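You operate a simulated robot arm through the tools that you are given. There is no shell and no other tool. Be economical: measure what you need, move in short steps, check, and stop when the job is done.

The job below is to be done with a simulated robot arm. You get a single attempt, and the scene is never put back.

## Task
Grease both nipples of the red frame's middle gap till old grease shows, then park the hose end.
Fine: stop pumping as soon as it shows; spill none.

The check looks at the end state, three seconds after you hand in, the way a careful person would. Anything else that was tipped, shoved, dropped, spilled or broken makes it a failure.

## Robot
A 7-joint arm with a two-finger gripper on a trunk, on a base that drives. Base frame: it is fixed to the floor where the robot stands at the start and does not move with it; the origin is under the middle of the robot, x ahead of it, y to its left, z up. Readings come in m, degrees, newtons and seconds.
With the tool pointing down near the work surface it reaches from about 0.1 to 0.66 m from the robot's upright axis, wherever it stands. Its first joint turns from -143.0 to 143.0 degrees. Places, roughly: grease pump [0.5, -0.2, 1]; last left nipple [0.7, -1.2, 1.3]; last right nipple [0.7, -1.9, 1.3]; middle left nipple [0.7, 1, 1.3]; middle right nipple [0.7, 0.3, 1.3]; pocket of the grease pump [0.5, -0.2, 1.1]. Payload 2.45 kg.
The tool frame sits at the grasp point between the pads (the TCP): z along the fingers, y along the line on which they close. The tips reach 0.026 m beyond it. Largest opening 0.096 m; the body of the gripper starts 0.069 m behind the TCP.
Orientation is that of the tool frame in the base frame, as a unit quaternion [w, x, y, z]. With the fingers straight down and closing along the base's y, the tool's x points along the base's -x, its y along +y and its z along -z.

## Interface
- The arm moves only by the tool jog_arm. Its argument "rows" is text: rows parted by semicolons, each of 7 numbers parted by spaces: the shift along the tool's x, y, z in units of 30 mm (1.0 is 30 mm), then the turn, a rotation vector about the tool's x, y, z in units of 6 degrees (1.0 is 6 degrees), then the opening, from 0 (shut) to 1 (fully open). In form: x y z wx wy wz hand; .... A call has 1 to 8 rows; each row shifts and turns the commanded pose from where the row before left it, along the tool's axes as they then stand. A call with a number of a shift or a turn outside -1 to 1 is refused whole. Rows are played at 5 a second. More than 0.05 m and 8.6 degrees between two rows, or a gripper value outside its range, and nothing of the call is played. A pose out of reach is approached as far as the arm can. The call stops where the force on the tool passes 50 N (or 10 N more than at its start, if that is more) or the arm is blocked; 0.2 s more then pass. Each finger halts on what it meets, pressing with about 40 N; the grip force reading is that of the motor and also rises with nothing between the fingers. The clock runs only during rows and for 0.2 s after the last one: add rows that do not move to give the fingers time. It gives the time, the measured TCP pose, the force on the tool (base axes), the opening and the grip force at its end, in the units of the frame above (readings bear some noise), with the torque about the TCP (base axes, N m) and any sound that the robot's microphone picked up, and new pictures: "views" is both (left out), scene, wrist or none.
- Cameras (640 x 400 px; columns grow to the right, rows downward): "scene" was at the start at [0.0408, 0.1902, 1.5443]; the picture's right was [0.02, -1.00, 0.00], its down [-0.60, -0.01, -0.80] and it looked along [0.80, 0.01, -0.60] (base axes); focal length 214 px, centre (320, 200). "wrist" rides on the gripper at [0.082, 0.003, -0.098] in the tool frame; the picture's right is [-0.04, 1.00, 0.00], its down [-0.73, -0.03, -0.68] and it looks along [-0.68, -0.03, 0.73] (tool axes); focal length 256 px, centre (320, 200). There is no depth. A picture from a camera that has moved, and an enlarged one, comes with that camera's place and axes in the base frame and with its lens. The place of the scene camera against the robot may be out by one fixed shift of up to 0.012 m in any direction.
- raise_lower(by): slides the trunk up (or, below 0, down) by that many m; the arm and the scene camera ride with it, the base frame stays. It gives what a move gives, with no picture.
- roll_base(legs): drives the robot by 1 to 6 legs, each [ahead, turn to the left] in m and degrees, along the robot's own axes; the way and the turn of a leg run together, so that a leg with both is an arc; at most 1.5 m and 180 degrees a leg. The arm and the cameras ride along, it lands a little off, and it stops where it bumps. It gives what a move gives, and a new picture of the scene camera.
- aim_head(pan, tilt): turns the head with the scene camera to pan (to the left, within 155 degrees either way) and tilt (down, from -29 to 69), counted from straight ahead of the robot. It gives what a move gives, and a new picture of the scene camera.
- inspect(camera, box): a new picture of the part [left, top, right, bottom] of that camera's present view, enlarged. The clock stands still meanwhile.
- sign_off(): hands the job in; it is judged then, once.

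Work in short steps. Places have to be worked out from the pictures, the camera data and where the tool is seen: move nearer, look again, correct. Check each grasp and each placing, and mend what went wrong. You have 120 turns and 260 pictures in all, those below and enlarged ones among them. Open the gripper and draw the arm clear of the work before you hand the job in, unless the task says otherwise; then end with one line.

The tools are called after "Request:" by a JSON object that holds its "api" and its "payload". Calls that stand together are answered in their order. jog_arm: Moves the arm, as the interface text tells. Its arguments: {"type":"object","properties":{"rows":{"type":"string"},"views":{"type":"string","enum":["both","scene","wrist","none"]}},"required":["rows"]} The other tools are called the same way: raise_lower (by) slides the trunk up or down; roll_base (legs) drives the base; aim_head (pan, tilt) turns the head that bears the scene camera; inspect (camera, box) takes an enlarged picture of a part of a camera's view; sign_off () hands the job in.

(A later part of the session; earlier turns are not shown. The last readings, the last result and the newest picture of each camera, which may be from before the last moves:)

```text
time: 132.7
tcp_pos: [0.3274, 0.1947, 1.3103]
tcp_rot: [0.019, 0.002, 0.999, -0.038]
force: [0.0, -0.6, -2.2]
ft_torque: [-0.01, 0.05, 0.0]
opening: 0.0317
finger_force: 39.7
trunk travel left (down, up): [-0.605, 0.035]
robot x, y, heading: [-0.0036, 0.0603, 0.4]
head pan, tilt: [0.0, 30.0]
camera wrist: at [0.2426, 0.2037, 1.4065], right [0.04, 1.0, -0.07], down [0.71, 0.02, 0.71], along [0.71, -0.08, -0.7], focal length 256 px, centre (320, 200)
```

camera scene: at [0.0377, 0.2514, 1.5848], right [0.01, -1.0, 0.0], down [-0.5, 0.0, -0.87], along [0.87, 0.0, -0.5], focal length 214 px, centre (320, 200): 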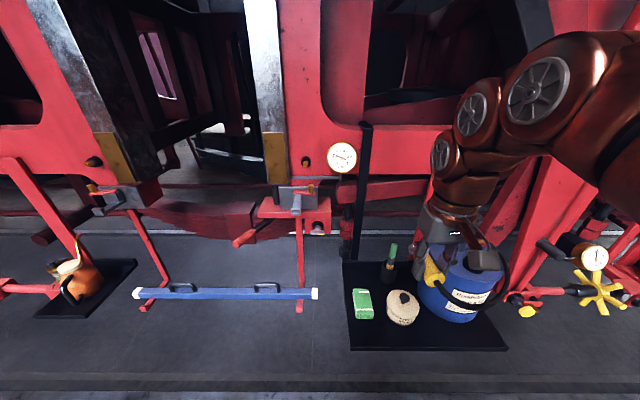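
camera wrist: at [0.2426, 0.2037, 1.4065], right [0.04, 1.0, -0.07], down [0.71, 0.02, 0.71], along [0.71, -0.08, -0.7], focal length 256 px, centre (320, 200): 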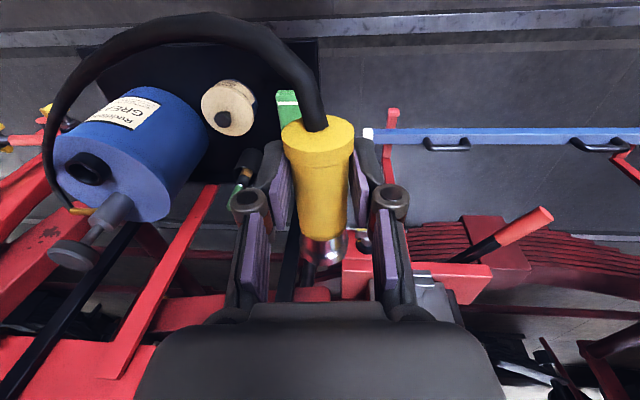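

I correct the small residual tilt, then drive the base left to y≈0.46 (same way: right turn, reverse, left turn).

Request:
{"api": "jog_arm", "payload": {"rows": "0 -0.5 0 -0.73 0.36 -0.04 0.15;0 -0.5 0 0 0 0 0.15;0 -0.5 0 0 0 0 0.15", "views": "none"}}

Request:
{"api": "roll_base", "payload": {"legs": [[0, -90], [-0.4, 0], [0, 90]]}}

Request:
{"api": "jog_arm", "payload": {"rows": "0 0 0 0 -0.7 0 0.15;0 0 0 0 -0.7 0 0.15;0 0 0 0 -0.7 0 0.15;0 0 0 0 -0.7 0 0.15;0 0 0 0 -0.7 0 0.15;0 0 0 0 -0.7 0 0.15;0 0 0 0 -0.7 0 0.15;0 0 0 0 0 0 0.15", "views": "wrist"}}

```text
time: 133.5
tcp_pos: [0.3263, 0.1487, 1.3114]
tcp_rot: [0.0, -0.001, 1.0, 0.001]
force: [-0.1, 0.7, -2.0]
ft_torque: [-0.02, 0.04, -0.02]
opening: 0.0314
finger_force: 39.8
trunk travel left (down, up): [-0.605, 0.035]
robot x, y, heading: [-0.0025, 0.0624, 0.4]
head pan, tilt: [0.0, 30.0]
```

```text
time: 143.6
tcp_pos: [0.3202, 0.5421, 1.3112]
tcp_rot: [0.0, -0.003, 1.0, 0.0]
force: [-0.2, -0.2, -1.6]
ft_torque: [0.0, 0.0, 0.02]
opening: 0.0316
finger_force: 40.2
trunk travel left (down, up): [-0.605, 0.035]
robot x, y, heading: [-0.0116, 0.4557, 0.8]
head pan, tilt: [0.0, 30.0]
camera scene: at [0.0302, 0.644, 1.5848], right [0.01, -1.0, 0.0], down [-0.5, -0.01, -0.87], along [0.87, 0.01, -0.5], focal length 214 px, centre (320, 200)
```

scene: 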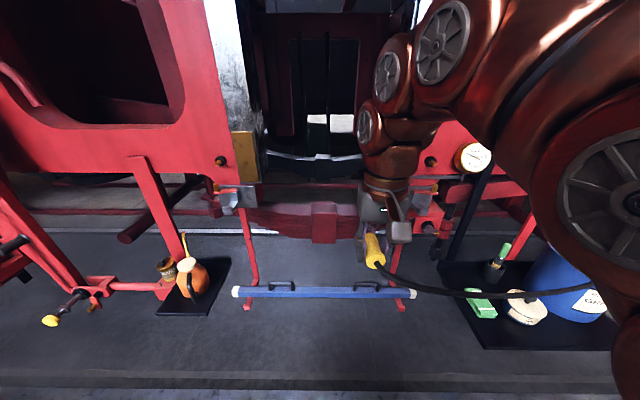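

```text
time: 145.4
tcp_pos: [0.3198, 0.5471, 1.3067]
tcp_rot: [0.247, -0.007, 0.969, 0.014]
force: [1.0, 0.5, -1.6]
ft_torque: [-0.01, 0.01, 0.01]
opening: 0.0315
finger_force: 40.2
trunk travel left (down, up): [-0.605, 0.035]
robot x, y, heading: [-0.0122, 0.4544, 0.4]
head pan, tilt: [0.0, 30.0]
camera wrist: at [0.2007, 0.5456, 1.3558], right [0.02, 1.0, 0.04], down [0.32, -0.05, 0.95], along [0.95, 0.0, -0.32], focal length 256 px, centre (320, 200)
```

wrist: 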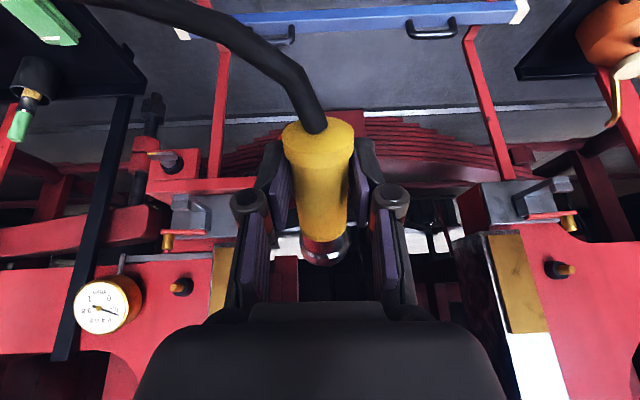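

Both nipples are visible at once. I enlarge each.

Request:
{"api": "inspect", "payload": {"camera": "wrist", "box": [130, 255, 230, 325]}}

Request:
{"api": "inspect", "payload": {"camera": "wrist", "box": [510, 235, 610, 305]}}

```text
5.71 times, centred on (180, 290) of wrist
camera zoom: at [0.2007, 0.5456, 1.3558], right [0.02, 1.0, 0.04], down [0.32, -0.05, 0.95], along [0.95, 0.0, -0.32], focal length 1463 px, centre (1120, -314)
```

zoom: 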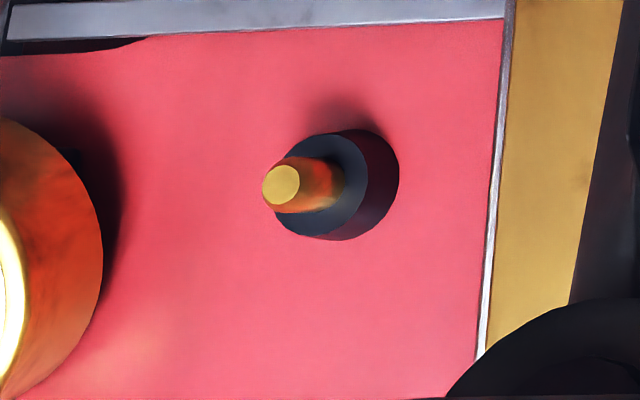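

```text
5.71 times, centred on (560, 270) of wrist
camera zoom: at [0.2007, 0.5456, 1.3558], right [0.02, 1.0, 0.04], down [0.32, -0.05, 0.95], along [0.95, 0.0, -0.32], focal length 1463 px, centre (-1051, -200)
```

zoom: 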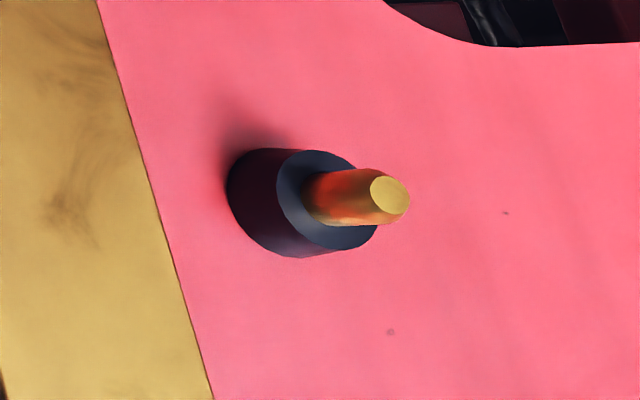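

Triangulated: right nipple tip ≈ (0.651, 0.291, 1.348), left ≈ (0.651, 0.963, 1.348). I straighten the hand and move to ~5 cm before the right nipple.

Request:
{"api": "jog_arm", "payload": {"rows": "0 0 0 0.039 0.68 0.019 0.15;0 0 0 0.039 0.68 0.019 0.15;0 0 0 0.039 0.68 0.019 0.15;0 0 0 0.039 0.68 0.019 0.15;0 0 0 0.039 0.68 0.019 0.15;0 0 0 0.039 0.68 0.019 0.15;0 0 0 0.039 0.68 0.019 0.15;0 0 0 0 0 0 0.15", "views": "none"}}

Request:
{"api": "jog_arm", "payload": {"rows": "-0.458 -0.534 -0.11 0 0 0 0.15;-0.458 -0.534 -0.11 0 0 0 0.15;-0.458 -0.534 -0.11 0 0 0 0.15;-0.458 -0.534 -0.11 0 0 0 0.15;-0.458 -0.534 -0.11 0 0 0 0.15;-0.458 -0.534 -0.11 0 0 0 0.15;-0.458 -0.534 -0.11 0 0 0 0.15;-0.458 -0.534 -0.11 0 0 0 0.15", "views": "none"}}

Request:
{"api": "jog_arm", "payload": {"rows": "-0.2 -0.534 -0.11 0 0 0 0.15;-0.2 -0.534 -0.11 0 0 0 0.15;-0.2 -0.534 -0.11 0 0 0 0.15;-0.458 -0.534 -0.11 0 0 0 0.15;-0.458 -0.534 -0.11 0 0 0 0.15;-0.458 -0.534 -0.11 0 0 0 0.15;-0.458 -0.534 -0.11 0 0 0 0.15;-0.458 -0.534 -0.11 0 0 0 0.15", "views": "both"}}

```text
time: 147.2
tcp_pos: [0.3204, 0.5439, 1.3113]
tcp_rot: [0.006, 0.007, 1.0, -0.012]
force: [-0.9, 0.3, -1.3]
ft_torque: [0.01, 0.02, -0.02]
opening: 0.032
finger_force: 40.2
trunk travel left (down, up): [-0.605, 0.035]
robot x, y, heading: [-0.0122, 0.4536, 0.6]
head pan, tilt: [0.0, 30.0]
```

```text
time: 149.0
tcp_pos: [0.426, 0.4192, 1.3319]
tcp_rot: [0.008, 0.007, 1.0, -0.011]
force: [-0.6, 0.4, -1.6]
ft_torque: [-0.02, 0.02, -0.02]
opening: 0.0318
finger_force: 39.5
out of reach, approached as far as the arm can: row 7, 8
trunk travel left (down, up): [-0.605, 0.035]
robot x, y, heading: [-0.0111, 0.4564, 0.6]
head pan, tilt: [0.0, 30.0]
```

```text
time: 150.8
tcp_pos: [0.4414, 0.386, 1.3269]
tcp_rot: [0.007, 0.007, 1.0, -0.011]
force: [-0.6, 0.6, -2.4]
ft_torque: [-0.02, 0.01, 0.01]
opening: 0.0318
finger_force: 40.2
out of reach, approached as far as the arm can: row 1, 2, 3, 4, 5, 6, 7, 8
trunk travel left (down, up): [-0.605, 0.035]
robot x, y, heading: [-0.0121, 0.4548, 0.6]
head pan, tilt: [0.0, 30.0]
camera scene: at [0.0302, 0.6439, 1.5848], right [0.01, -1.0, 0.0], down [-0.5, -0.01, -0.87], along [0.87, 0.01, -0.5], focal length 214 px, centre (320, 200)
camera wrist: at [0.3592, 0.3923, 1.4244], right [0.05, 1.0, -0.02], down [0.72, -0.02, 0.69], along [0.69, -0.05, -0.72], focal length 256 px, centre (320, 200)
```

scene: 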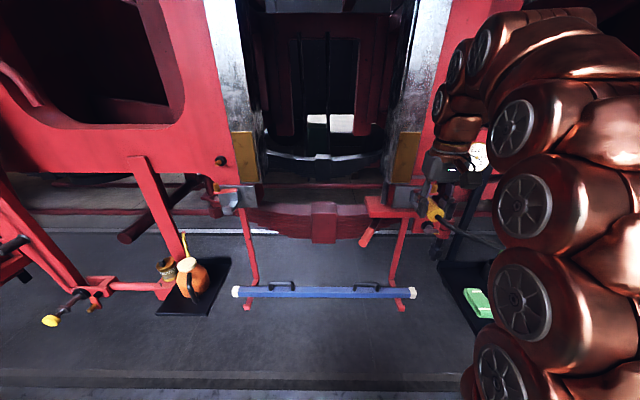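
wrist: 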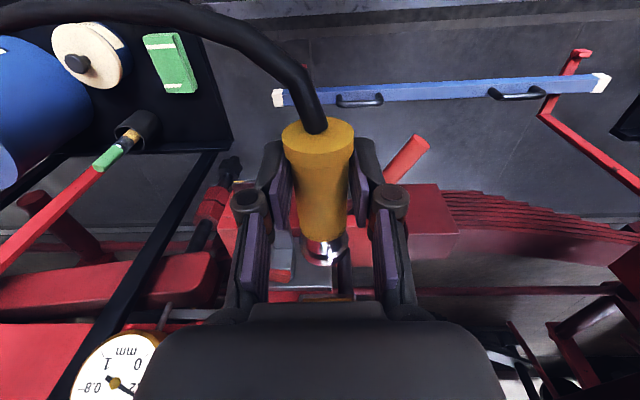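

Straight-down at z≈1.33 only reaches about 0.46 m from the axis, so the base must be closer. I retract the hand, square it, raise the trunk fully and drive ahead ~0.16 m.

Request:
{"api": "jog_arm", "payload": {"rows": "0.5 0 0 -0.21 0.13 -0.13 0.15;0.5 0 0 0 0 0 0.15;0.5 0 0 0 0 0 0.15;0.5 0 0 0 0 0 0.15;0.5 0 0 0 0 0 0.15;0.5 0 0 0 0 0 0.15;0.5 0 0 0 0 0 0.15;0.5 0 0 0 0 0 0.15", "views": "none"}}

Request:
{"api": "raise_lower", "payload": {"by": 0.034}}

Request:
{"api": "roll_base", "payload": {"legs": [[0, -20], [0.17, 0], [0, 19.5]]}}

```text
time: 152.6
tcp_pos: [0.3232, 0.3878, 1.3237]
tcp_rot: [0.001, 0.0, 1.0, 0.0]
force: [1.0, 0.3, -1.4]
ft_torque: [-0.02, 0.07, 0.02]
opening: 0.0317
finger_force: 39.5
out of reach, approached as far as the arm can: row 1
trunk travel left (down, up): [-0.605, 0.035]
robot x, y, heading: [-0.011, 0.4576, 0.4]
head pan, tilt: [0.0, 30.0]
```

```text
time: 153.3
tcp_pos: [0.3217, 0.3874, 1.3586]
tcp_rot: [0.001, 0.0, 1.0, -0.001]
force: [-0.5, -0.3, -1.9]
ft_torque: [0.0, -0.01, -0.04]
opening: 0.0317
finger_force: 40.0
trunk travel left (down, up): [-0.639, 0.001]
robot x, y, heading: [-0.0139, 0.4533, 0.8]
head pan, tilt: [0.0, 30.0]
```

```text
time: 157.0
tcp_pos: [0.4875, 0.3332, 1.358]
tcp_rot: [0.001, -0.003, 1.0, 0.001]
force: [-0.2, 0.3, -1.9]
ft_torque: [0.0, 0.02, -0.02]
opening: 0.0319
finger_force: 39.4
trunk travel left (down, up): [-0.639, 0.001]
robot x, y, heading: [0.1524, 0.397, 1.1]
head pan, tilt: [0.0, 30.0]
camera scene: at [0.1931, 0.5882, 1.6188], right [0.02, -1.0, 0.0], down [-0.5, -0.01, -0.87], along [0.87, 0.02, -0.5], focal length 214 px, centre (320, 200)
```

scene: 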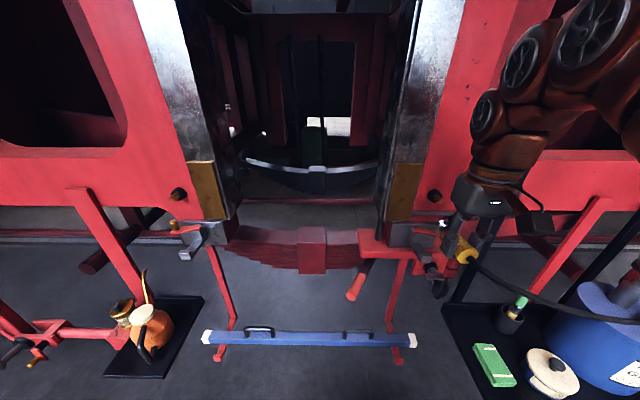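

In range now, and the head sees the nipple from the left. I move to y≈0.291, x≈0.535.

Request:
{"api": "jog_arm", "payload": {"rows": "-0.3 -0.36 0 0 0 0 0.15;-0.3 -0.36 0 0 0 0 0.15;-0.3 -0.36 -0.03 0 0 0 0.15;-0.35 -0.36 -0.03 0 0 0 0.15;-0.35 0 0 0 0 0 0.15;0 0 0 0 0 0 0.15", "views": "wrist"}}

Request:
{"api": "inspect", "payload": {"camera": "scene", "box": [400, 150, 520, 260]}}

```text
time: 158.4
tcp_pos: [0.536, 0.2901, 1.3586]
tcp_rot: [0.001, -0.003, 1.0, -0.001]
force: [0.1, -0.2, -1.4]
ft_torque: [-0.01, 0.03, -0.02]
opening: 0.0318
finger_force: 40.3
trunk travel left (down, up): [-0.639, 0.001]
robot x, y, heading: [0.1518, 0.4001, 1.2]
head pan, tilt: [0.0, 30.0]
camera wrist: at [0.4541, 0.292, 1.4583], right [0.03, 1.0, 0.0], down [0.73, -0.02, 0.68], along [0.68, -0.02, -0.73], focal length 256 px, centre (320, 200)
```

wrist: 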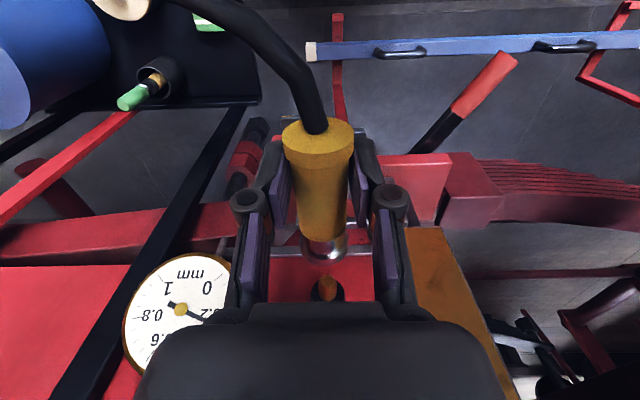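

```text
3.64 times, centred on (460, 205) of scene
camera zoom: at [0.1932, 0.5882, 1.6188], right [0.02, -1.0, 0.0], down [-0.5, -0.01, -0.87], along [0.87, 0.02, -0.5], focal length 780 px, centre (-189, 182)
```

zoom: 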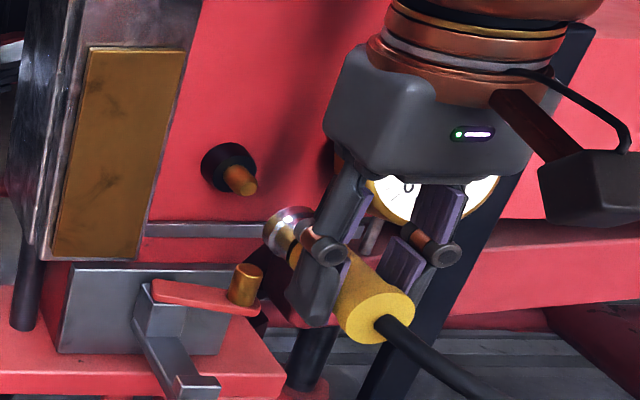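

Both views show nose and nipple on one line. I advance 33 mm and check again.

Request:
{"api": "jog_arm", "payload": {"rows": "-0.3 0 0 0 0 0 0.1;-0.3 0 0 0 0 0 0.1;-0.3 0 0 0 0 0 0.1;-0.2 0 0 0 0 0 0.1;0 0 0 0 0 0 0.1", "views": "none"}}

Request:
{"api": "inspect", "payload": {"camera": "scene", "box": [420, 165, 500, 235]}}

Request:
{"api": "inspect", "payload": {"camera": "wrist", "box": [240, 200, 400, 320]}}

```text
time: 159.6
tcp_pos: [0.57, 0.2909, 1.3599]
tcp_rot: [0.001, -0.003, 1.0, 0.0]
force: [0.3, 0.1, -1.0]
ft_torque: [0.03, 0.02, 0.03]
opening: 0.0317
finger_force: 40.0
trunk travel left (down, up): [-0.639, 0.001]
robot x, y, heading: [0.1544, 0.4031, 1.2]
head pan, tilt: [0.0, 30.0]
```

```text
5.71 times, centred on (460, 200) of scene
camera zoom: at [0.1932, 0.5882, 1.6188], right [0.02, -1.0, 0.0], down [-0.5, -0.01, -0.87], along [0.87, 0.02, -0.5], focal length 1226 px, centre (-480, 200)
```

zoom: 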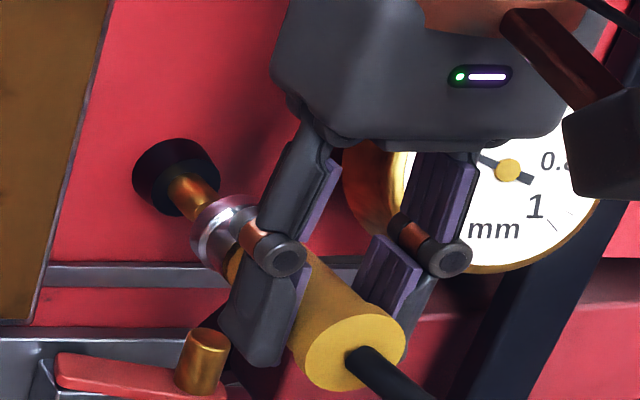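

```text
3.33 times, centred on (320, 260) of wrist
camera zoom: at [0.4878, 0.2925, 1.4583], right [0.03, 1.0, 0.0], down [0.73, -0.02, 0.68], along [0.68, -0.02, -0.73], focal length 853 px, centre (320, 0)
```

zoom: 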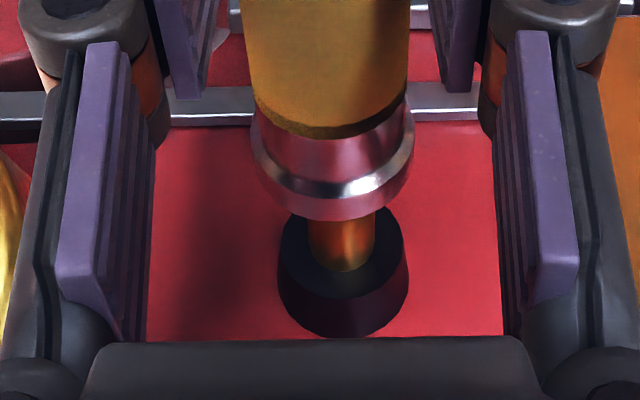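

Nose is just at the nipple's tip, about 1.5 mm towards -y. I correct that and push on gently.

Request:
{"api": "jog_arm", "payload": {"rows": "-0.1 0.05 0 0 0 0 0.1;-0.15 0 0 0 0 0 0.1;-0.15 0 0 0 0 0 0.1;-0.15 0 0 0 0 0 0.1", "views": "none"}}

Request:
{"api": "inspect", "payload": {"camera": "scene", "box": [420, 165, 500, 235]}}

Request:
{"api": "inspect", "payload": {"camera": "wrist", "box": [240, 200, 400, 320]}}

```text
time: 160.6
tcp_pos: [0.5861, 0.2925, 1.3566]
tcp_rot: [0.001, -0.003, 1.0, 0.0]
force: [-0.7, 0.7, -1.0]
ft_torque: [-0.01, 0.02, 0.04]
opening: 0.0316
finger_force: 39.7
out of reach, approached as far as the arm can: row 4
trunk travel left (down, up): [-0.639, 0.001]
robot x, y, heading: [0.1529, 0.4, 1.1]
head pan, tilt: [0.0, 30.0]
```

```text
5.71 times, centred on (460, 200) of scene
camera zoom: at [0.1931, 0.5882, 1.6188], right [0.02, -1.0, 0.0], down [-0.5, -0.01, -0.87], along [0.87, 0.02, -0.5], focal length 1226 px, centre (-480, 200)
```

zoom: 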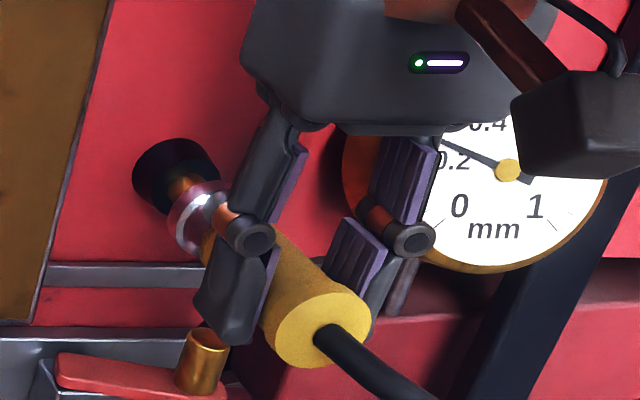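

```text
3.33 times, centred on (320, 260) of wrist
camera zoom: at [0.5051, 0.2935, 1.4553], right [0.03, 1.0, 0.0], down [0.73, -0.02, 0.68], along [0.68, -0.02, -0.73], focal length 853 px, centre (320, 0)
```

zoom: 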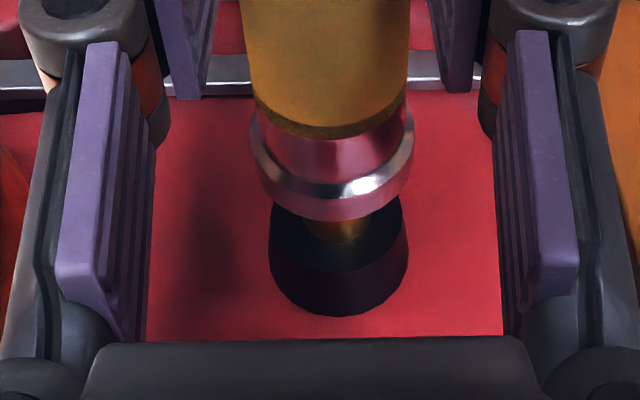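

It slides on without force, but the arm is at its reach limit. I retract 8 cm, bring the base 6 cm closer and realign.

Request:
{"api": "jog_arm", "payload": {"rows": "0.3 0 0 0 0 0 0.1;0.3 0 0 0 0 0 0.1;0.3 0 0 0 0 0 0.1;0.4 0 0 0 0 0 0.1;0.4 0 0 0 0 0 0.1;0.4 0 0 0 0 0 0.1;0.5 0 0 0 0 0 0.1;0 0 0 0 0 0 0.1", "views": "none"}}

Request:
{"api": "roll_base", "payload": {"legs": [[0.06, 0]]}}

```text
time: 162.4
tcp_pos: [0.5072, 0.2922, 1.356]
tcp_rot: [0.001, -0.004, 1.0, -0.001]
force: [-0.1, -0.4, -2.1]
ft_torque: [-0.01, 0.0, 0.0]
opening: 0.0318
finger_force: 40.4
trunk travel left (down, up): [-0.639, 0.001]
robot x, y, heading: [0.1524, 0.3979, 1.1]
head pan, tilt: [0.0, 30.0]
```

```text
time: 163.3
tcp_pos: [0.5697, 0.2928, 1.356]
tcp_rot: [0.001, -0.003, 1.0, -0.001]
force: [0.4, 0.3, -1.5]
ft_torque: [0.04, 0.0, 0.03]
opening: 0.0316
finger_force: 40.1
trunk travel left (down, up): [-0.639, 0.001]
robot x, y, heading: [0.2133, 0.4005, 1.3]
head pan, tilt: [0.0, 30.0]
camera scene: at [0.2546, 0.5893, 1.6188], right [0.02, -1.0, 0.0], down [-0.5, -0.01, -0.87], along [0.87, 0.02, -0.5], focal length 214 px, centre (320, 200)
```

scene: 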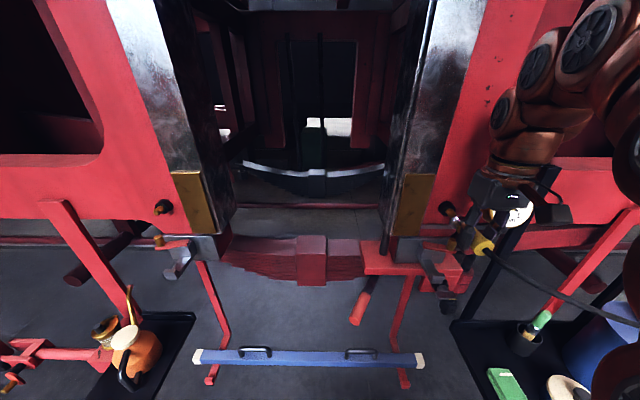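

Base is closer. I raise z by 3 mm back to the aligned height and check before pushing.

Request:
{"api": "jog_arm", "payload": {"rows": "0 0 -0.11 0 0 0 0.1;0 0 0 0 0 0 0.1", "views": "none"}}

Request:
{"api": "inspect", "payload": {"camera": "scene", "box": [420, 180, 520, 270]}}

Request:
{"api": "inspect", "payload": {"camera": "wrist", "box": [240, 200, 400, 320]}}

```text
time: 163.9
tcp_pos: [0.5699, 0.2925, 1.3608]
tcp_rot: [0.0, -0.003, 1.0, -0.001]
force: [0.4, 0.1, -0.5]
ft_torque: [0.0, 0.04, -0.02]
opening: 0.0317
finger_force: 39.9
trunk travel left (down, up): [-0.639, 0.001]
robot x, y, heading: [0.2156, 0.4056, 1.1]
head pan, tilt: [0.0, 30.0]
```

```text
4.44 times, centred on (470, 225) of scene
camera zoom: at [0.255, 0.5893, 1.6188], right [0.02, -1.0, 0.0], down [-0.5, -0.01, -0.87], along [0.87, 0.02, -0.5], focal length 953 px, centre (-347, 89)
```

zoom: 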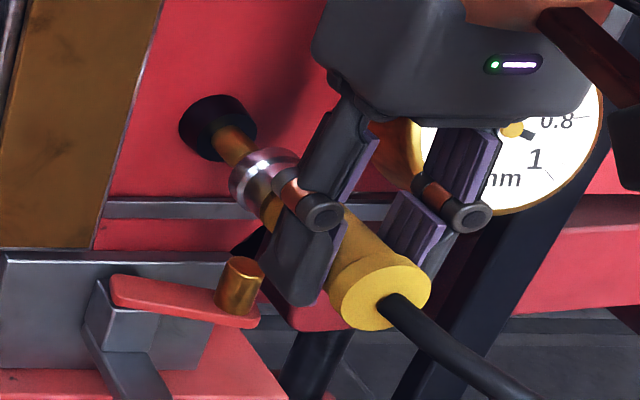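

```text
3.33 times, centred on (320, 260) of wrist
camera zoom: at [0.4889, 0.2951, 1.4589], right [0.03, 1.0, 0.0], down [0.73, -0.02, 0.68], along [0.68, -0.02, -0.73], focal length 853 px, centre (320, 0)
```

zoom: 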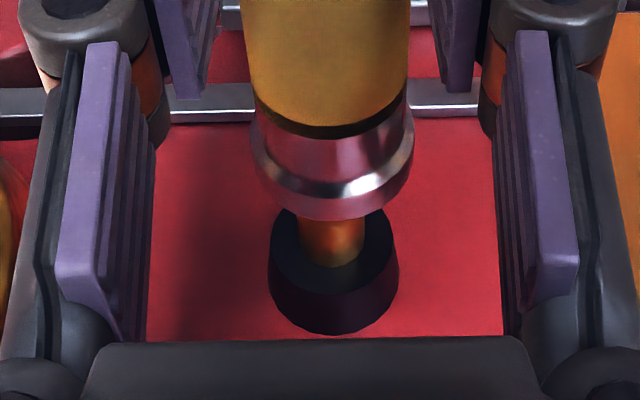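

Aligned within a millimetre. I push on along +x in small rows.

Request:
{"api": "jog_arm", "payload": {"rows": "-0.15 -0.03 0 0 0 0 0.1;-0.15 0 0 0 0 0 0.1;-0.15 0 0 0 0 0 0.1;-0.15 0 0 0 0 0 0.1;-0.15 0 0 0 0 0 0.1;-0.1 0 0 0 0 0 0.1", "views": "none"}}

Request:
{"api": "inspect", "payload": {"camera": "scene", "box": [420, 180, 520, 270]}}

Request:
{"api": "inspect", "payload": {"camera": "wrist", "box": [240, 200, 400, 320]}}

```text
time: 165.3
tcp_pos: [0.5955, 0.2937, 1.3585]
tcp_rot: [-0.001, -0.004, 1.0, 0.0]
force: [-1.0, -0.1, -4.4]
ft_torque: [0.03, 0.15, 0.0]
opening: 0.032
finger_force: 40.1
trunk travel left (down, up): [-0.639, 0.001]
robot x, y, heading: [0.2143, 0.3988, 1.3]
head pan, tilt: [0.0, 30.0]
```

```text
4.44 times, centred on (470, 225) of scene
camera zoom: at [0.255, 0.5893, 1.6188], right [0.02, -1.0, 0.0], down [-0.5, -0.01, -0.87], along [0.87, 0.02, -0.5], focal length 953 px, centre (-347, 89)
```

zoom: 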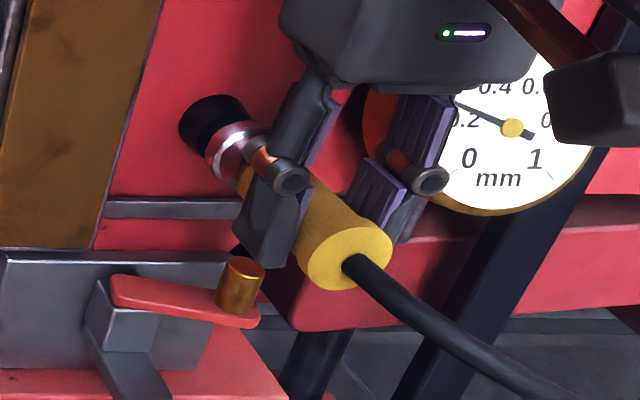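

```text
3.33 times, centred on (320, 260) of wrist
camera zoom: at [0.5136, 0.2942, 1.4585], right [0.03, 1.0, 0.0], down [0.73, -0.02, 0.68], along [0.68, -0.02, -0.73], focal length 853 px, centre (320, 0)
```

zoom: 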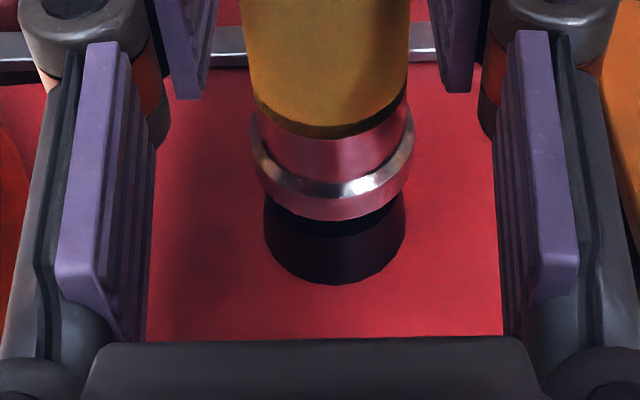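

Nearly seated. A few more millimetres until it meets the boss.

Request:
{"api": "jog_arm", "payload": {"rows": "-0.1 0 0 0 0 0 0.1;-0.1 0 0 0 0 0 0.1;-0.1 0 0 0 0 0 0.1", "views": "none"}}

Request:
{"api": "inspect", "payload": {"camera": "wrist", "box": [240, 200, 400, 320]}}

```text
time: 166.1
tcp_pos: [0.6051, 0.2938, 1.3602]
tcp_rot: [0.001, -0.003, 1.0, 0.0]
force: [-10.0, 1.4, -10.9]
ft_torque: [0.05, 0.67, 0.04]
opening: 0.0316
finger_force: 40.0
trunk travel left (down, up): [-0.639, 0.001]
robot x, y, heading: [0.2154, 0.4018, 0.9]
head pan, tilt: [0.0, 30.0]
```

```text
3.33 times, centred on (320, 260) of wrist
camera zoom: at [0.5226, 0.2942, 1.4583], right [0.03, 1.0, 0.0], down [0.73, -0.02, 0.68], along [0.68, -0.02, -0.73], focal length 853 px, centre (320, 0)
```

zoom: 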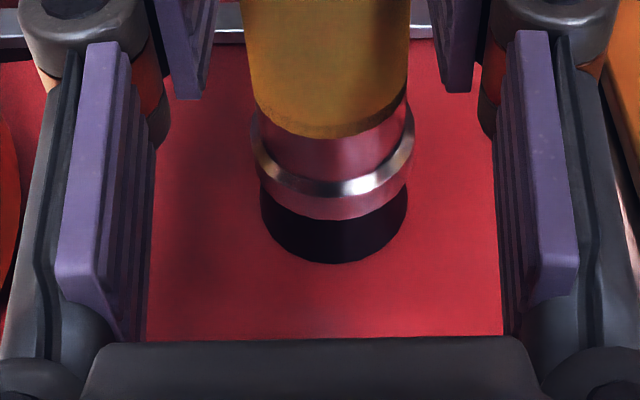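

Contact: x-force 10 N and about 9 N downward, so I am a touch high. I lower 2 mm and press a little more.

Request:
{"api": "jog_arm", "payload": {"rows": "0 0 0.07 0 0 0 0.1;-0.05 0 0 0 0 0 0.1;-0.07 0 0 0 0 0 0.1;-0.07 0 0 0 0 0 0.1", "views": "none"}}

```text
time: 167.1
tcp_pos: [0.6068, 0.2923, 1.3581]
tcp_rot: [0.0, -0.003, 1.0, 0.0]
force: [-20.6, 1.8, 1.6]
ft_torque: [-0.05, -0.17, -0.05]
opening: 0.0317
finger_force: 40.5
trunk travel left (down, up): [-0.639, 0.001]
robot x, y, heading: [0.2148, 0.3989, 1.4]
head pan, tilt: [0.0, 30.0]
```

Now a clean axial 21 N. I press on to see whether it snaps home.

Request:
{"api": "jog_arm", "payload": {"rows": "-0.08 0 0 0 0 0 0.1;-0.08 0 0 0 0 0 0.1;-0.08 0 0 0 0 0 0.1;-0.08 0 0 0 0 0 0.1", "views": "none"}}

Request:
{"api": "inspect", "payload": {"camera": "scene", "box": [420, 180, 520, 270]}}

```text
time: 168.1
tcp_pos: [0.6168, 0.2914, 1.358]
tcp_rot: [0.001, -0.004, 1.0, -0.002]
force: [-27.0, 2.8, -5.0]
ft_torque: [0.04, 0.22, -0.03]
opening: 0.0311
finger_force: 39.9
trunk travel left (down, up): [-0.639, 0.001]
robot x, y, heading: [0.2166, 0.4016, 1.1]
head pan, tilt: [0.0, 30.0]
```

```text
4.44 times, centred on (470, 225) of scene
camera zoom: at [0.2522, 0.5897, 1.6188], right [0.02, -1.0, 0.0], down [-0.5, -0.01, -0.87], along [0.87, 0.02, -0.5], focal length 953 px, centre (-347, 89)
```

zoom: 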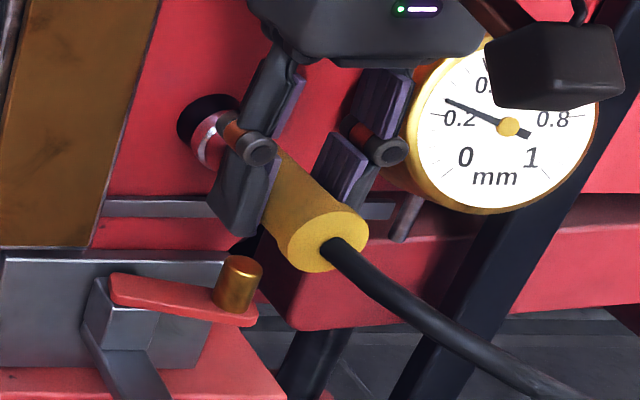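

The nose sits on the boss (fingers slid slightly). I take the pressure off and pull back a few mm to feel whether it holds.

Request:
{"api": "jog_arm", "payload": {"rows": "0.15 0 0 0 0 0 0.1;0.1 0 0 0 0 0 0.1;0.1 0 0 0 0 0 0.1;0 0 0 0 0 0 0.1", "views": "none"}}

Request:
{"api": "inspect", "payload": {"camera": "scene", "box": [420, 180, 520, 270]}}

```text
time: 169.1
tcp_pos: [0.6099, 0.2935, 1.3574]
tcp_rot: [0.002, -0.003, 1.0, 0.0]
force: [7.7, 0.4, 4.3]
ft_torque: [-0.02, -0.48, 0.05]
opening: 0.0311
finger_force: 39.9
trunk travel left (down, up): [-0.639, 0.001]
robot x, y, heading: [0.2143, 0.4024, 1.1]
head pan, tilt: [0.0, 30.0]
```

```text
4.44 times, centred on (470, 225) of scene
camera zoom: at [0.2555, 0.5895, 1.6189], right [0.02, -1.0, 0.0], down [-0.5, -0.01, -0.87], along [0.87, 0.02, -0.5], focal length 953 px, centre (-347, 89)
```

zoom: 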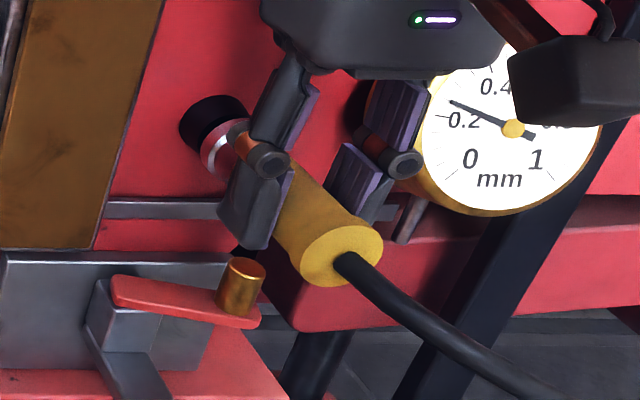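

There is ~8 N of holding resistance. I press it fully home again, relax, and open slowly while watching.

Request:
{"api": "jog_arm", "payload": {"rows": "-0.12 0 0 0 0 0 0.1;-0.12 0 0 0 0 0 0.1;-0.12 0 0 0 0 0 0.1;0.1 0 0 0 0 0 0.1;0.05 0 0 0 0 0 0.1;0 0 0 0 0 0 0.1", "views": "none"}}

Request:
{"api": "jog_arm", "payload": {"rows": "0 0 0 0 0 0 0.34;0 0 0 0 0 0 0.38;0 0 0 0 0 0 0.42;0 0 0 0 0 0 0.42", "views": "none"}}

Request:
{"api": "inspect", "payload": {"camera": "scene", "box": [420, 180, 520, 270]}}

```text
time: 170.5
tcp_pos: [0.6166, 0.2916, 1.3571]
tcp_rot: [0.001, -0.003, 1.0, -0.001]
force: [7.0, -0.9, -1.1]
ft_torque: [0.01, -0.09, -0.04]
opening: 0.0314
finger_force: 39.8
trunk travel left (down, up): [-0.639, 0.001]
robot x, y, heading: [0.2152, 0.4009, 1.0]
head pan, tilt: [0.0, 30.0]
```

```text
time: 171.5
tcp_pos: [0.6151, 0.2931, 1.3571]
tcp_rot: [0.001, -0.004, 1.0, 0.0]
force: [0.2, -0.6, 0.0]
ft_torque: [-0.01, 0.0, 0.01]
opening: 0.0406
finger_force: 0.1
trunk travel left (down, up): [-0.639, 0.001]
robot x, y, heading: [0.2129, 0.399, 1.1]
head pan, tilt: [0.0, 30.0]
```

```text
4.44 times, centred on (470, 225) of scene
camera zoom: at [0.2549, 0.5894, 1.6188], right [0.02, -1.0, 0.0], down [-0.5, -0.01, -0.87], along [0.87, 0.02, -0.5], focal length 953 px, centre (-347, 89)
```

zoom: 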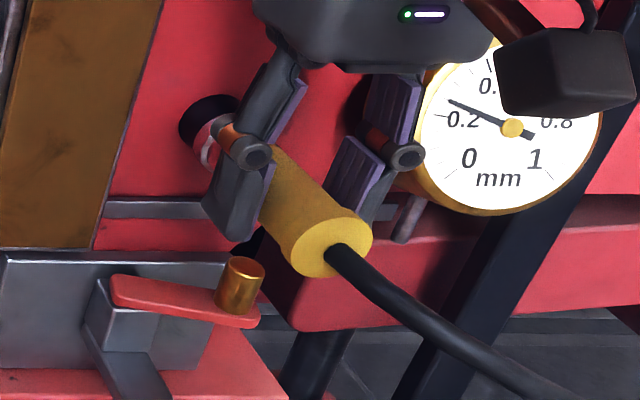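

It stays on the nipple by itself. I open wider and lift the hand straight up off it.

Request:
{"api": "jog_arm", "payload": {"rows": "0 0 0 0 0 0 0.7;0 0 0 0 0 0 0.7;0 0 -0.4 0 0 0 0.7;0 0 -0.5 0 0 0 0.7;0 0 -0.5 0 0 0 0.7;0 0 -0.5 0 0 0 0.7;0 0 -0.5 0 0 0 0.7", "views": "wrist"}}

Request:
{"api": "inspect", "payload": {"camera": "scene", "box": [380, 150, 540, 270]}}

```text
time: 173.1
tcp_pos: [0.6235, 0.2893, 1.3606]
tcp_rot: [0.001, -0.004, 1.0, 0.0]
force: [0.4, 0.1, -0.4]
ft_torque: [0.02, -0.02, 0.0]
opening: 0.0671
finger_force: 0.2
out of reach, approached as far as the arm can: row 3, 4, 5, 6, 7
trunk travel left (down, up): [-0.639, 0.001]
robot x, y, heading: [0.2131, 0.4037, 1.0]
head pan, tilt: [0.0, 30.0]
camera wrist: at [0.5422, 0.291, 1.4591], right [0.03, 1.0, 0.0], down [0.73, -0.02, 0.68], along [0.68, -0.02, -0.73], focal length 256 px, centre (320, 200)
```

wrist: 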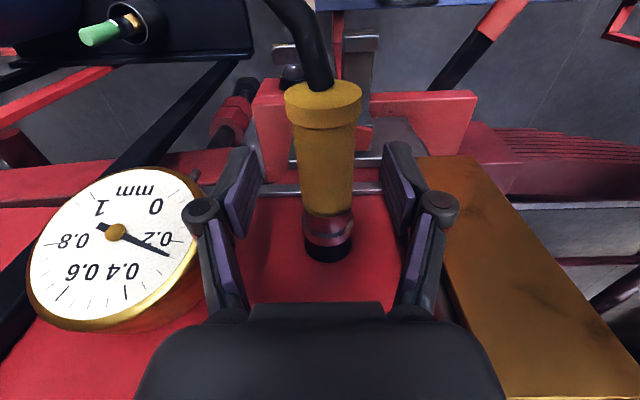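

```text
3.33 times, centred on (460, 210) of scene
camera zoom: at [0.255, 0.5894, 1.6188], right [0.02, -1.0, 0.0], down [-0.5, -0.01, -0.87], along [0.87, 0.02, -0.5], focal length 715 px, centre (-147, 167)
```

zoom: 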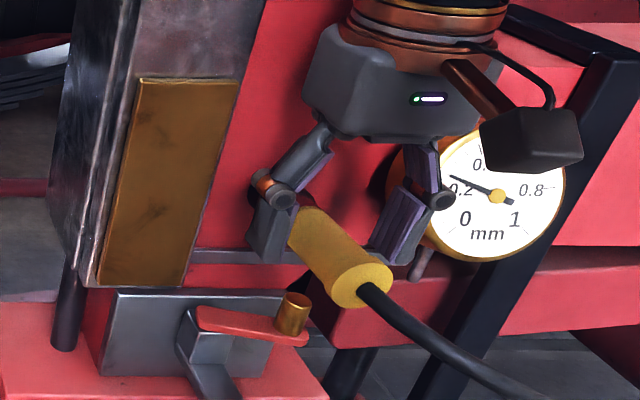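

No height left to go up, so I withdraw backwards with slight rise; the hose drops away below the fingertips.

Request:
{"api": "jog_arm", "payload": {"rows": "0.3 0 0 0 0 0 0.75;0.3 0 -0.1 0 0 0 0.75;0.3 0 -0.2 0 0 0 0.75;0.3 0 -0.3 0 0 0 0.75;0.3 0 -0.3 0 0 0 0.75;0.3 0 -0.3 0 0 0 0.75;0.3 0 -0.3 0 0 0 0.75;0.3 0 -0.3 0 0 0 0.75", "views": "wrist"}}

Request:
{"api": "inspect", "payload": {"camera": "scene", "box": [400, 150, 560, 270]}}

```text
time: 174.9
tcp_pos: [0.5915, 0.2849, 1.3665]
tcp_rot: [0.001, -0.004, 1.0, 0.001]
force: [-0.3, -0.3, 0.7]
ft_torque: [-0.01, -0.01, 0.01]
opening: 0.0716
finger_force: 0.0
out of reach, approached as far as the arm can: row 3, 4, 5, 6, 7, 8
trunk travel left (down, up): [-0.639, 0.001]
robot x, y, heading: [0.2156, 0.3998, 0.8]
head pan, tilt: [0.0, 30.0]
camera wrist: at [0.51, 0.2867, 1.4655], right [0.03, 1.0, 0.0], down [0.73, -0.02, 0.68], along [0.68, -0.02, -0.73], focal length 256 px, centre (320, 200)
```

wrist: 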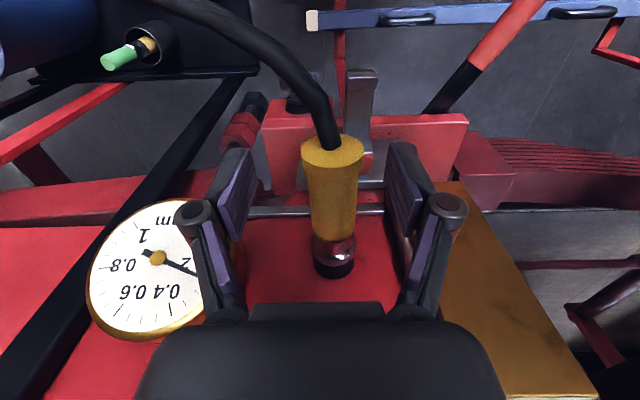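

```text
3.33 times, centred on (480, 210) of scene
camera zoom: at [0.255, 0.5894, 1.6188], right [0.02, -1.0, 0.0], down [-0.5, -0.01, -0.87], along [0.87, 0.02, -0.5], focal length 715 px, centre (-213, 167)
```

zoom: 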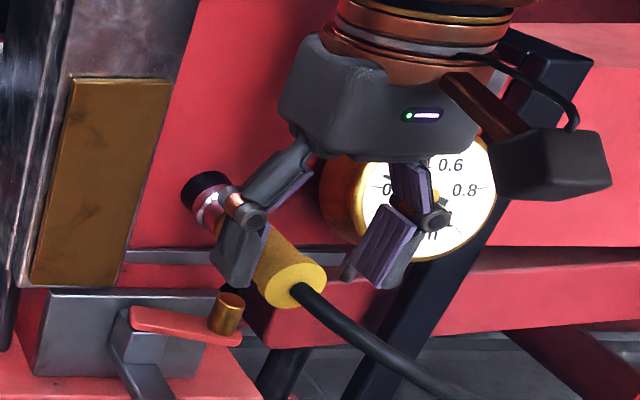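

Continue straight back, nudging y back to the middle.

Request:
{"api": "jog_arm", "payload": {"rows": "0.4 -0.05 0 0 0 0 0.8;0.4 -0.05 0 0 0 0 0.8;0.4 -0.05 0 0 0 0 0.8;0.4 -0.05 0 0 0 0 0.8;0.4 0 0 0 0 0 0.8", "views": "wrist"}}

Request:
{"api": "inspect", "payload": {"camera": "scene", "box": [400, 150, 560, 270]}}

```text
time: 176.1
tcp_pos: [0.5314, 0.2794, 1.3662]
tcp_rot: [0.0, -0.003, 1.0, 0.0]
force: [-0.2, -1.3, -1.0]
ft_torque: [-0.04, 0.03, 0.0]
opening: 0.077
finger_force: 0.0
trunk travel left (down, up): [-0.639, 0.001]
robot x, y, heading: [0.2137, 0.4007, 1.3]
head pan, tilt: [0.0, 30.0]
camera wrist: at [0.4497, 0.2802, 1.466], right [0.03, 1.0, 0.0], down [0.73, -0.02, 0.68], along [0.68, -0.02, -0.73], focal length 256 px, centre (320, 200)
```

wrist: 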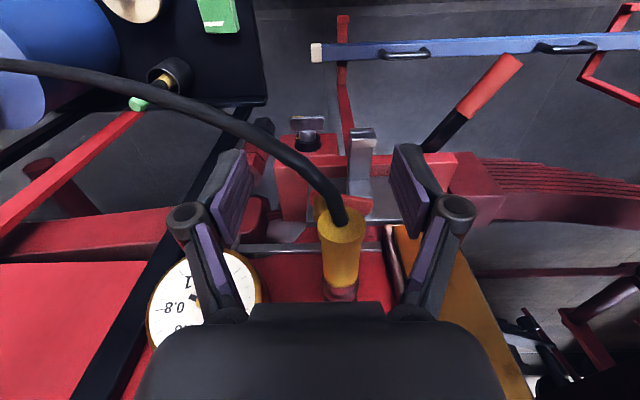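

```text
3.33 times, centred on (480, 210) of scene
camera zoom: at [0.2551, 0.5894, 1.6188], right [0.02, -1.0, 0.0], down [-0.5, -0.01, -0.87], along [0.87, 0.02, -0.5], focal length 715 px, centre (-213, 167)
```

zoom: 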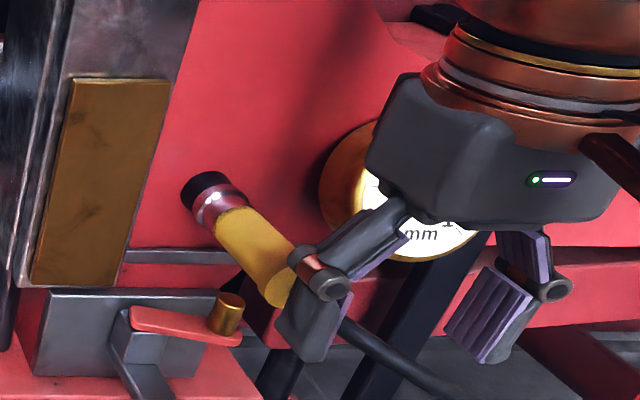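

The end sits firmly on the nipple. Now raise the hand clear of the hose and withdraw.

Request:
{"api": "jog_arm", "payload": {"rows": "0.3 0 -0.4 0 0 0 0.8;0.3 0 -0.5 0 0 0 0.8;0.3 0 -0.5 0 0 0 0.8;0.3 0 -0.5 0 0 0 0.8;0.6 0 0 0 0 0 0.8;0.8 0 0 0 0 0 0.8;0.8 0 0 0 0 0 0.8;0.8 0 0 0 0 0 0.8", "views": "wrist"}}

```text
time: 177.9
tcp_pos: [0.4412, 0.2751, 1.3687]
tcp_rot: [0.002, -0.004, 1.0, 0.001]
force: [-0.3, -0.9, 0.1]
ft_torque: [-0.01, 0.04, -0.01]
opening: 0.0767
finger_force: 0.1
out of reach, approached as far as the arm can: row 1, 2, 3, 4, 7, 8
trunk travel left (down, up): [-0.639, 0.001]
robot x, y, heading: [0.2134, 0.3996, 1.1]
head pan, tilt: [0.0, 30.0]
camera wrist: at [0.3599, 0.2768, 1.4683], right [0.03, 1.0, 0.0], down [0.73, -0.02, 0.68], along [0.68, -0.02, -0.73], focal length 256 px, centre (320, 200)
```

wrist: 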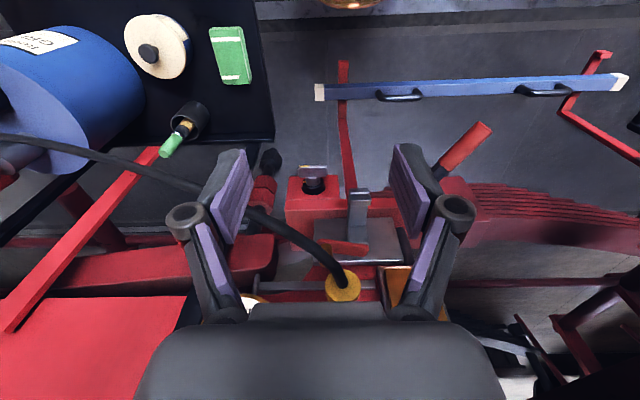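

The hand is clear of the hose. I drive back and over to the pump: reverse, turn right, ahead 0.5 m, turn left, slightly ahead.

Request:
{"api": "roll_base", "payload": {"legs": [[-0.2, 0], [0, -91], [0.5, 0], [0, 90], [0.06, 0]]}}

Request:
{"api": "aim_head", "payload": {"pan": -20, "tilt": 35}}

Request:
{"api": "jog_arm", "payload": {"rows": "0 0 0 0 0 0 0.4;0 0 0 0 0 0 0;0 0 0 0 0 0 0;0 0 0 0 0 0 0;0 0 0 0 0 0 0", "views": "wrist"}}

```text
time: 190.3
tcp_pos: [0.2953, -0.2213, 1.3697]
tcp_rot: [0.001, -0.002, 1.0, 0.0]
force: [-0.9, 0.5, 0.6]
ft_torque: [-0.01, -0.01, -0.03]
opening: 0.0768
finger_force: 0.1
trunk travel left (down, up): [-0.639, 0.001]
robot x, y, heading: [0.0704, -0.0956, 0.6]
head pan, tilt: [0.0, 30.0]
camera scene: at [0.1097, 0.0938, 1.6188], right [0.01, -1.0, 0.0], down [-0.5, -0.01, -0.87], along [0.87, 0.01, -0.5], focal length 214 px, centre (320, 200)
```

scene: 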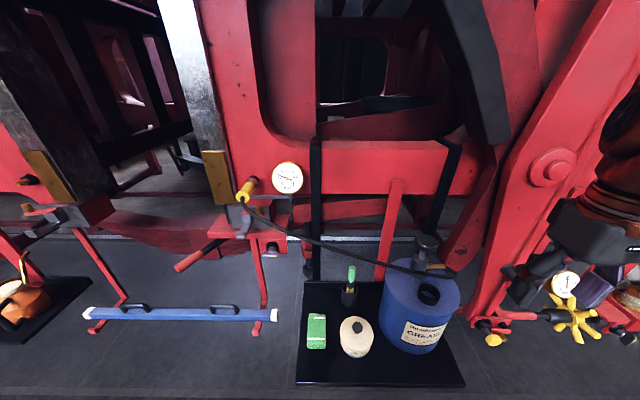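

```text
time: 191.2
tcp_pos: [0.2958, -0.2216, 1.3689]
tcp_rot: [0.001, -0.002, 1.0, 0.001]
force: [0.0, 0.0, -0.1]
ft_torque: [0.01, 0.03, 0.02]
opening: 0.0767
finger_force: 0.1
trunk travel left (down, up): [-0.639, 0.001]
robot x, y, heading: [0.071, -0.0933, 0.5]
head pan, tilt: [-20.0, 35.0]
camera scene: at [0.1029, 0.0637, 1.6111], right [-0.33, -0.94, 0.0], down [-0.54, 0.19, -0.82], along [0.77, -0.27, -0.57], focal length 214 px, centre (320, 200)
```

scene: 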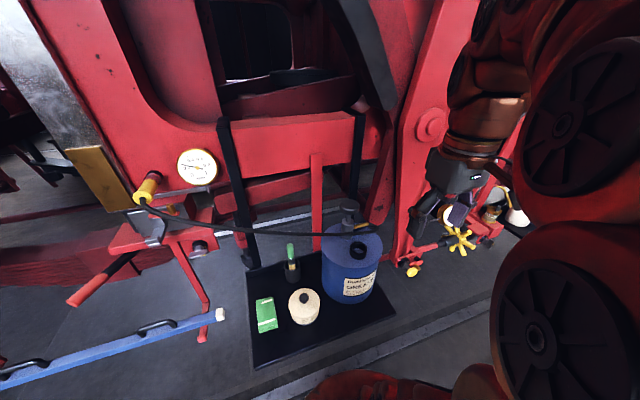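

```text
time: 192.4
tcp_pos: [0.2958, -0.221, 1.3697]
tcp_rot: [0.001, -0.001, 1.0, 0.0]
force: [-0.2, -0.1, -0.2]
ft_torque: [-0.01, 0.0, 0.0]
opening: 0.0
finger_force: 27.4
trunk travel left (down, up): [-0.639, 0.001]
robot x, y, heading: [0.0695, -0.0938, 1.1]
head pan, tilt: [-20.0, 35.0]
camera wrist: at [0.2139, -0.2194, 1.4682], right [0.04, 1.0, 0.0], down [0.73, -0.03, 0.68], along [0.68, -0.03, -0.73], focal length 256 px, centre (320, 200)
```

wrist: 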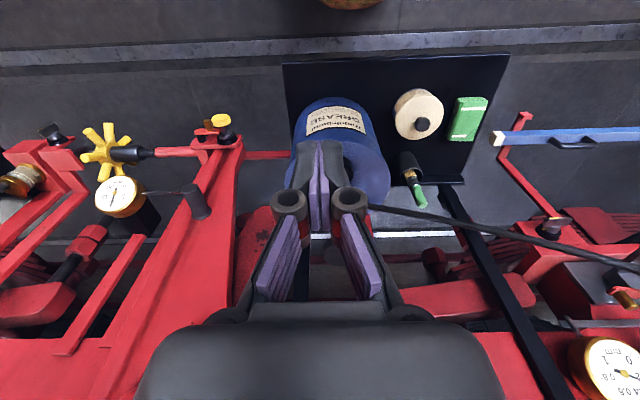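

Plunger knob estimated at (0.577,-0.20), top z≈1.232. With fingers shut I move in front of and above it and look.

Request:
{"api": "jog_arm", "payload": {"rows": "-0.9 0.1 0.1 0 0 0 0;-0.9 0.1 0.15 0 0 0 0;-0.9 0.1 0.2 0 0 0 0;-0.9 0.1 0.2 0 0 0 0;-0.9 0.1 0.2 0 0 0 0;-0.9 0.1 0.2 0 0 0 0;-0.9 0.1 0.2 0 0 0 0;0 0 0 0 0 0 0", "views": "wrist"}}

Request:
{"api": "inspect", "payload": {"camera": "scene", "box": [290, 150, 430, 270]}}

```text
time: 194.2
tcp_pos: [0.4852, -0.2, 1.3313]
tcp_rot: [0.001, -0.002, 1.0, -0.001]
force: [-0.4, 0.8, 0.8]
ft_torque: [0.01, 0.04, 0.0]
opening: 0.0
finger_force: 28.6
trunk travel left (down, up): [-0.639, 0.001]
robot x, y, heading: [0.0676, -0.0952, 0.8]
head pan, tilt: [-20.0, 35.0]
camera wrist: at [0.4042, -0.1969, 1.43], right [0.04, 1.0, 0.0], down [0.73, -0.03, 0.68], along [0.68, -0.03, -0.73], focal length 256 px, centre (320, 200)
```

wrist: 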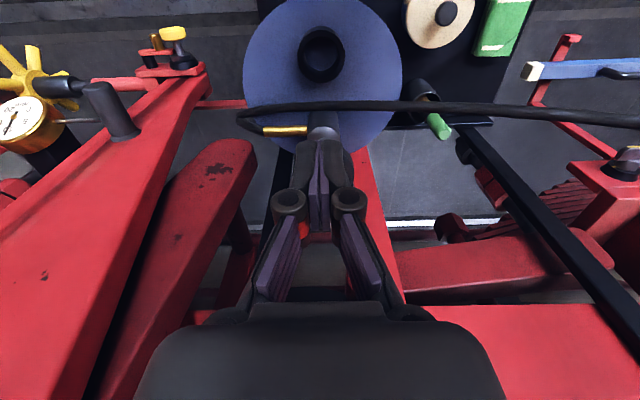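

```text
3.33 times, centred on (360, 210) of scene
camera zoom: at [0.1032, 0.0636, 1.611], right [-0.33, -0.94, 0.0], down [-0.54, 0.19, -0.82], along [0.77, -0.27, -0.57], focal length 715 px, centre (187, 167)
```

zoom: 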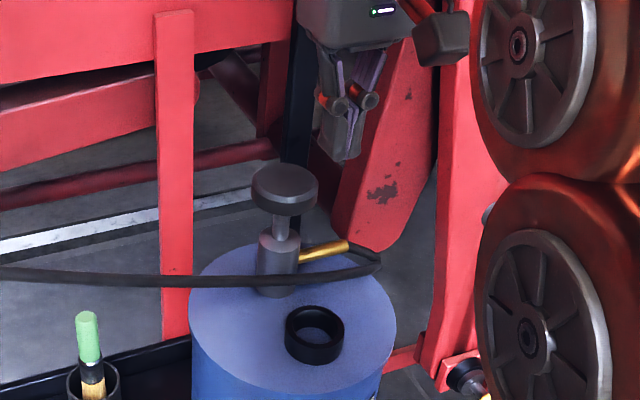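

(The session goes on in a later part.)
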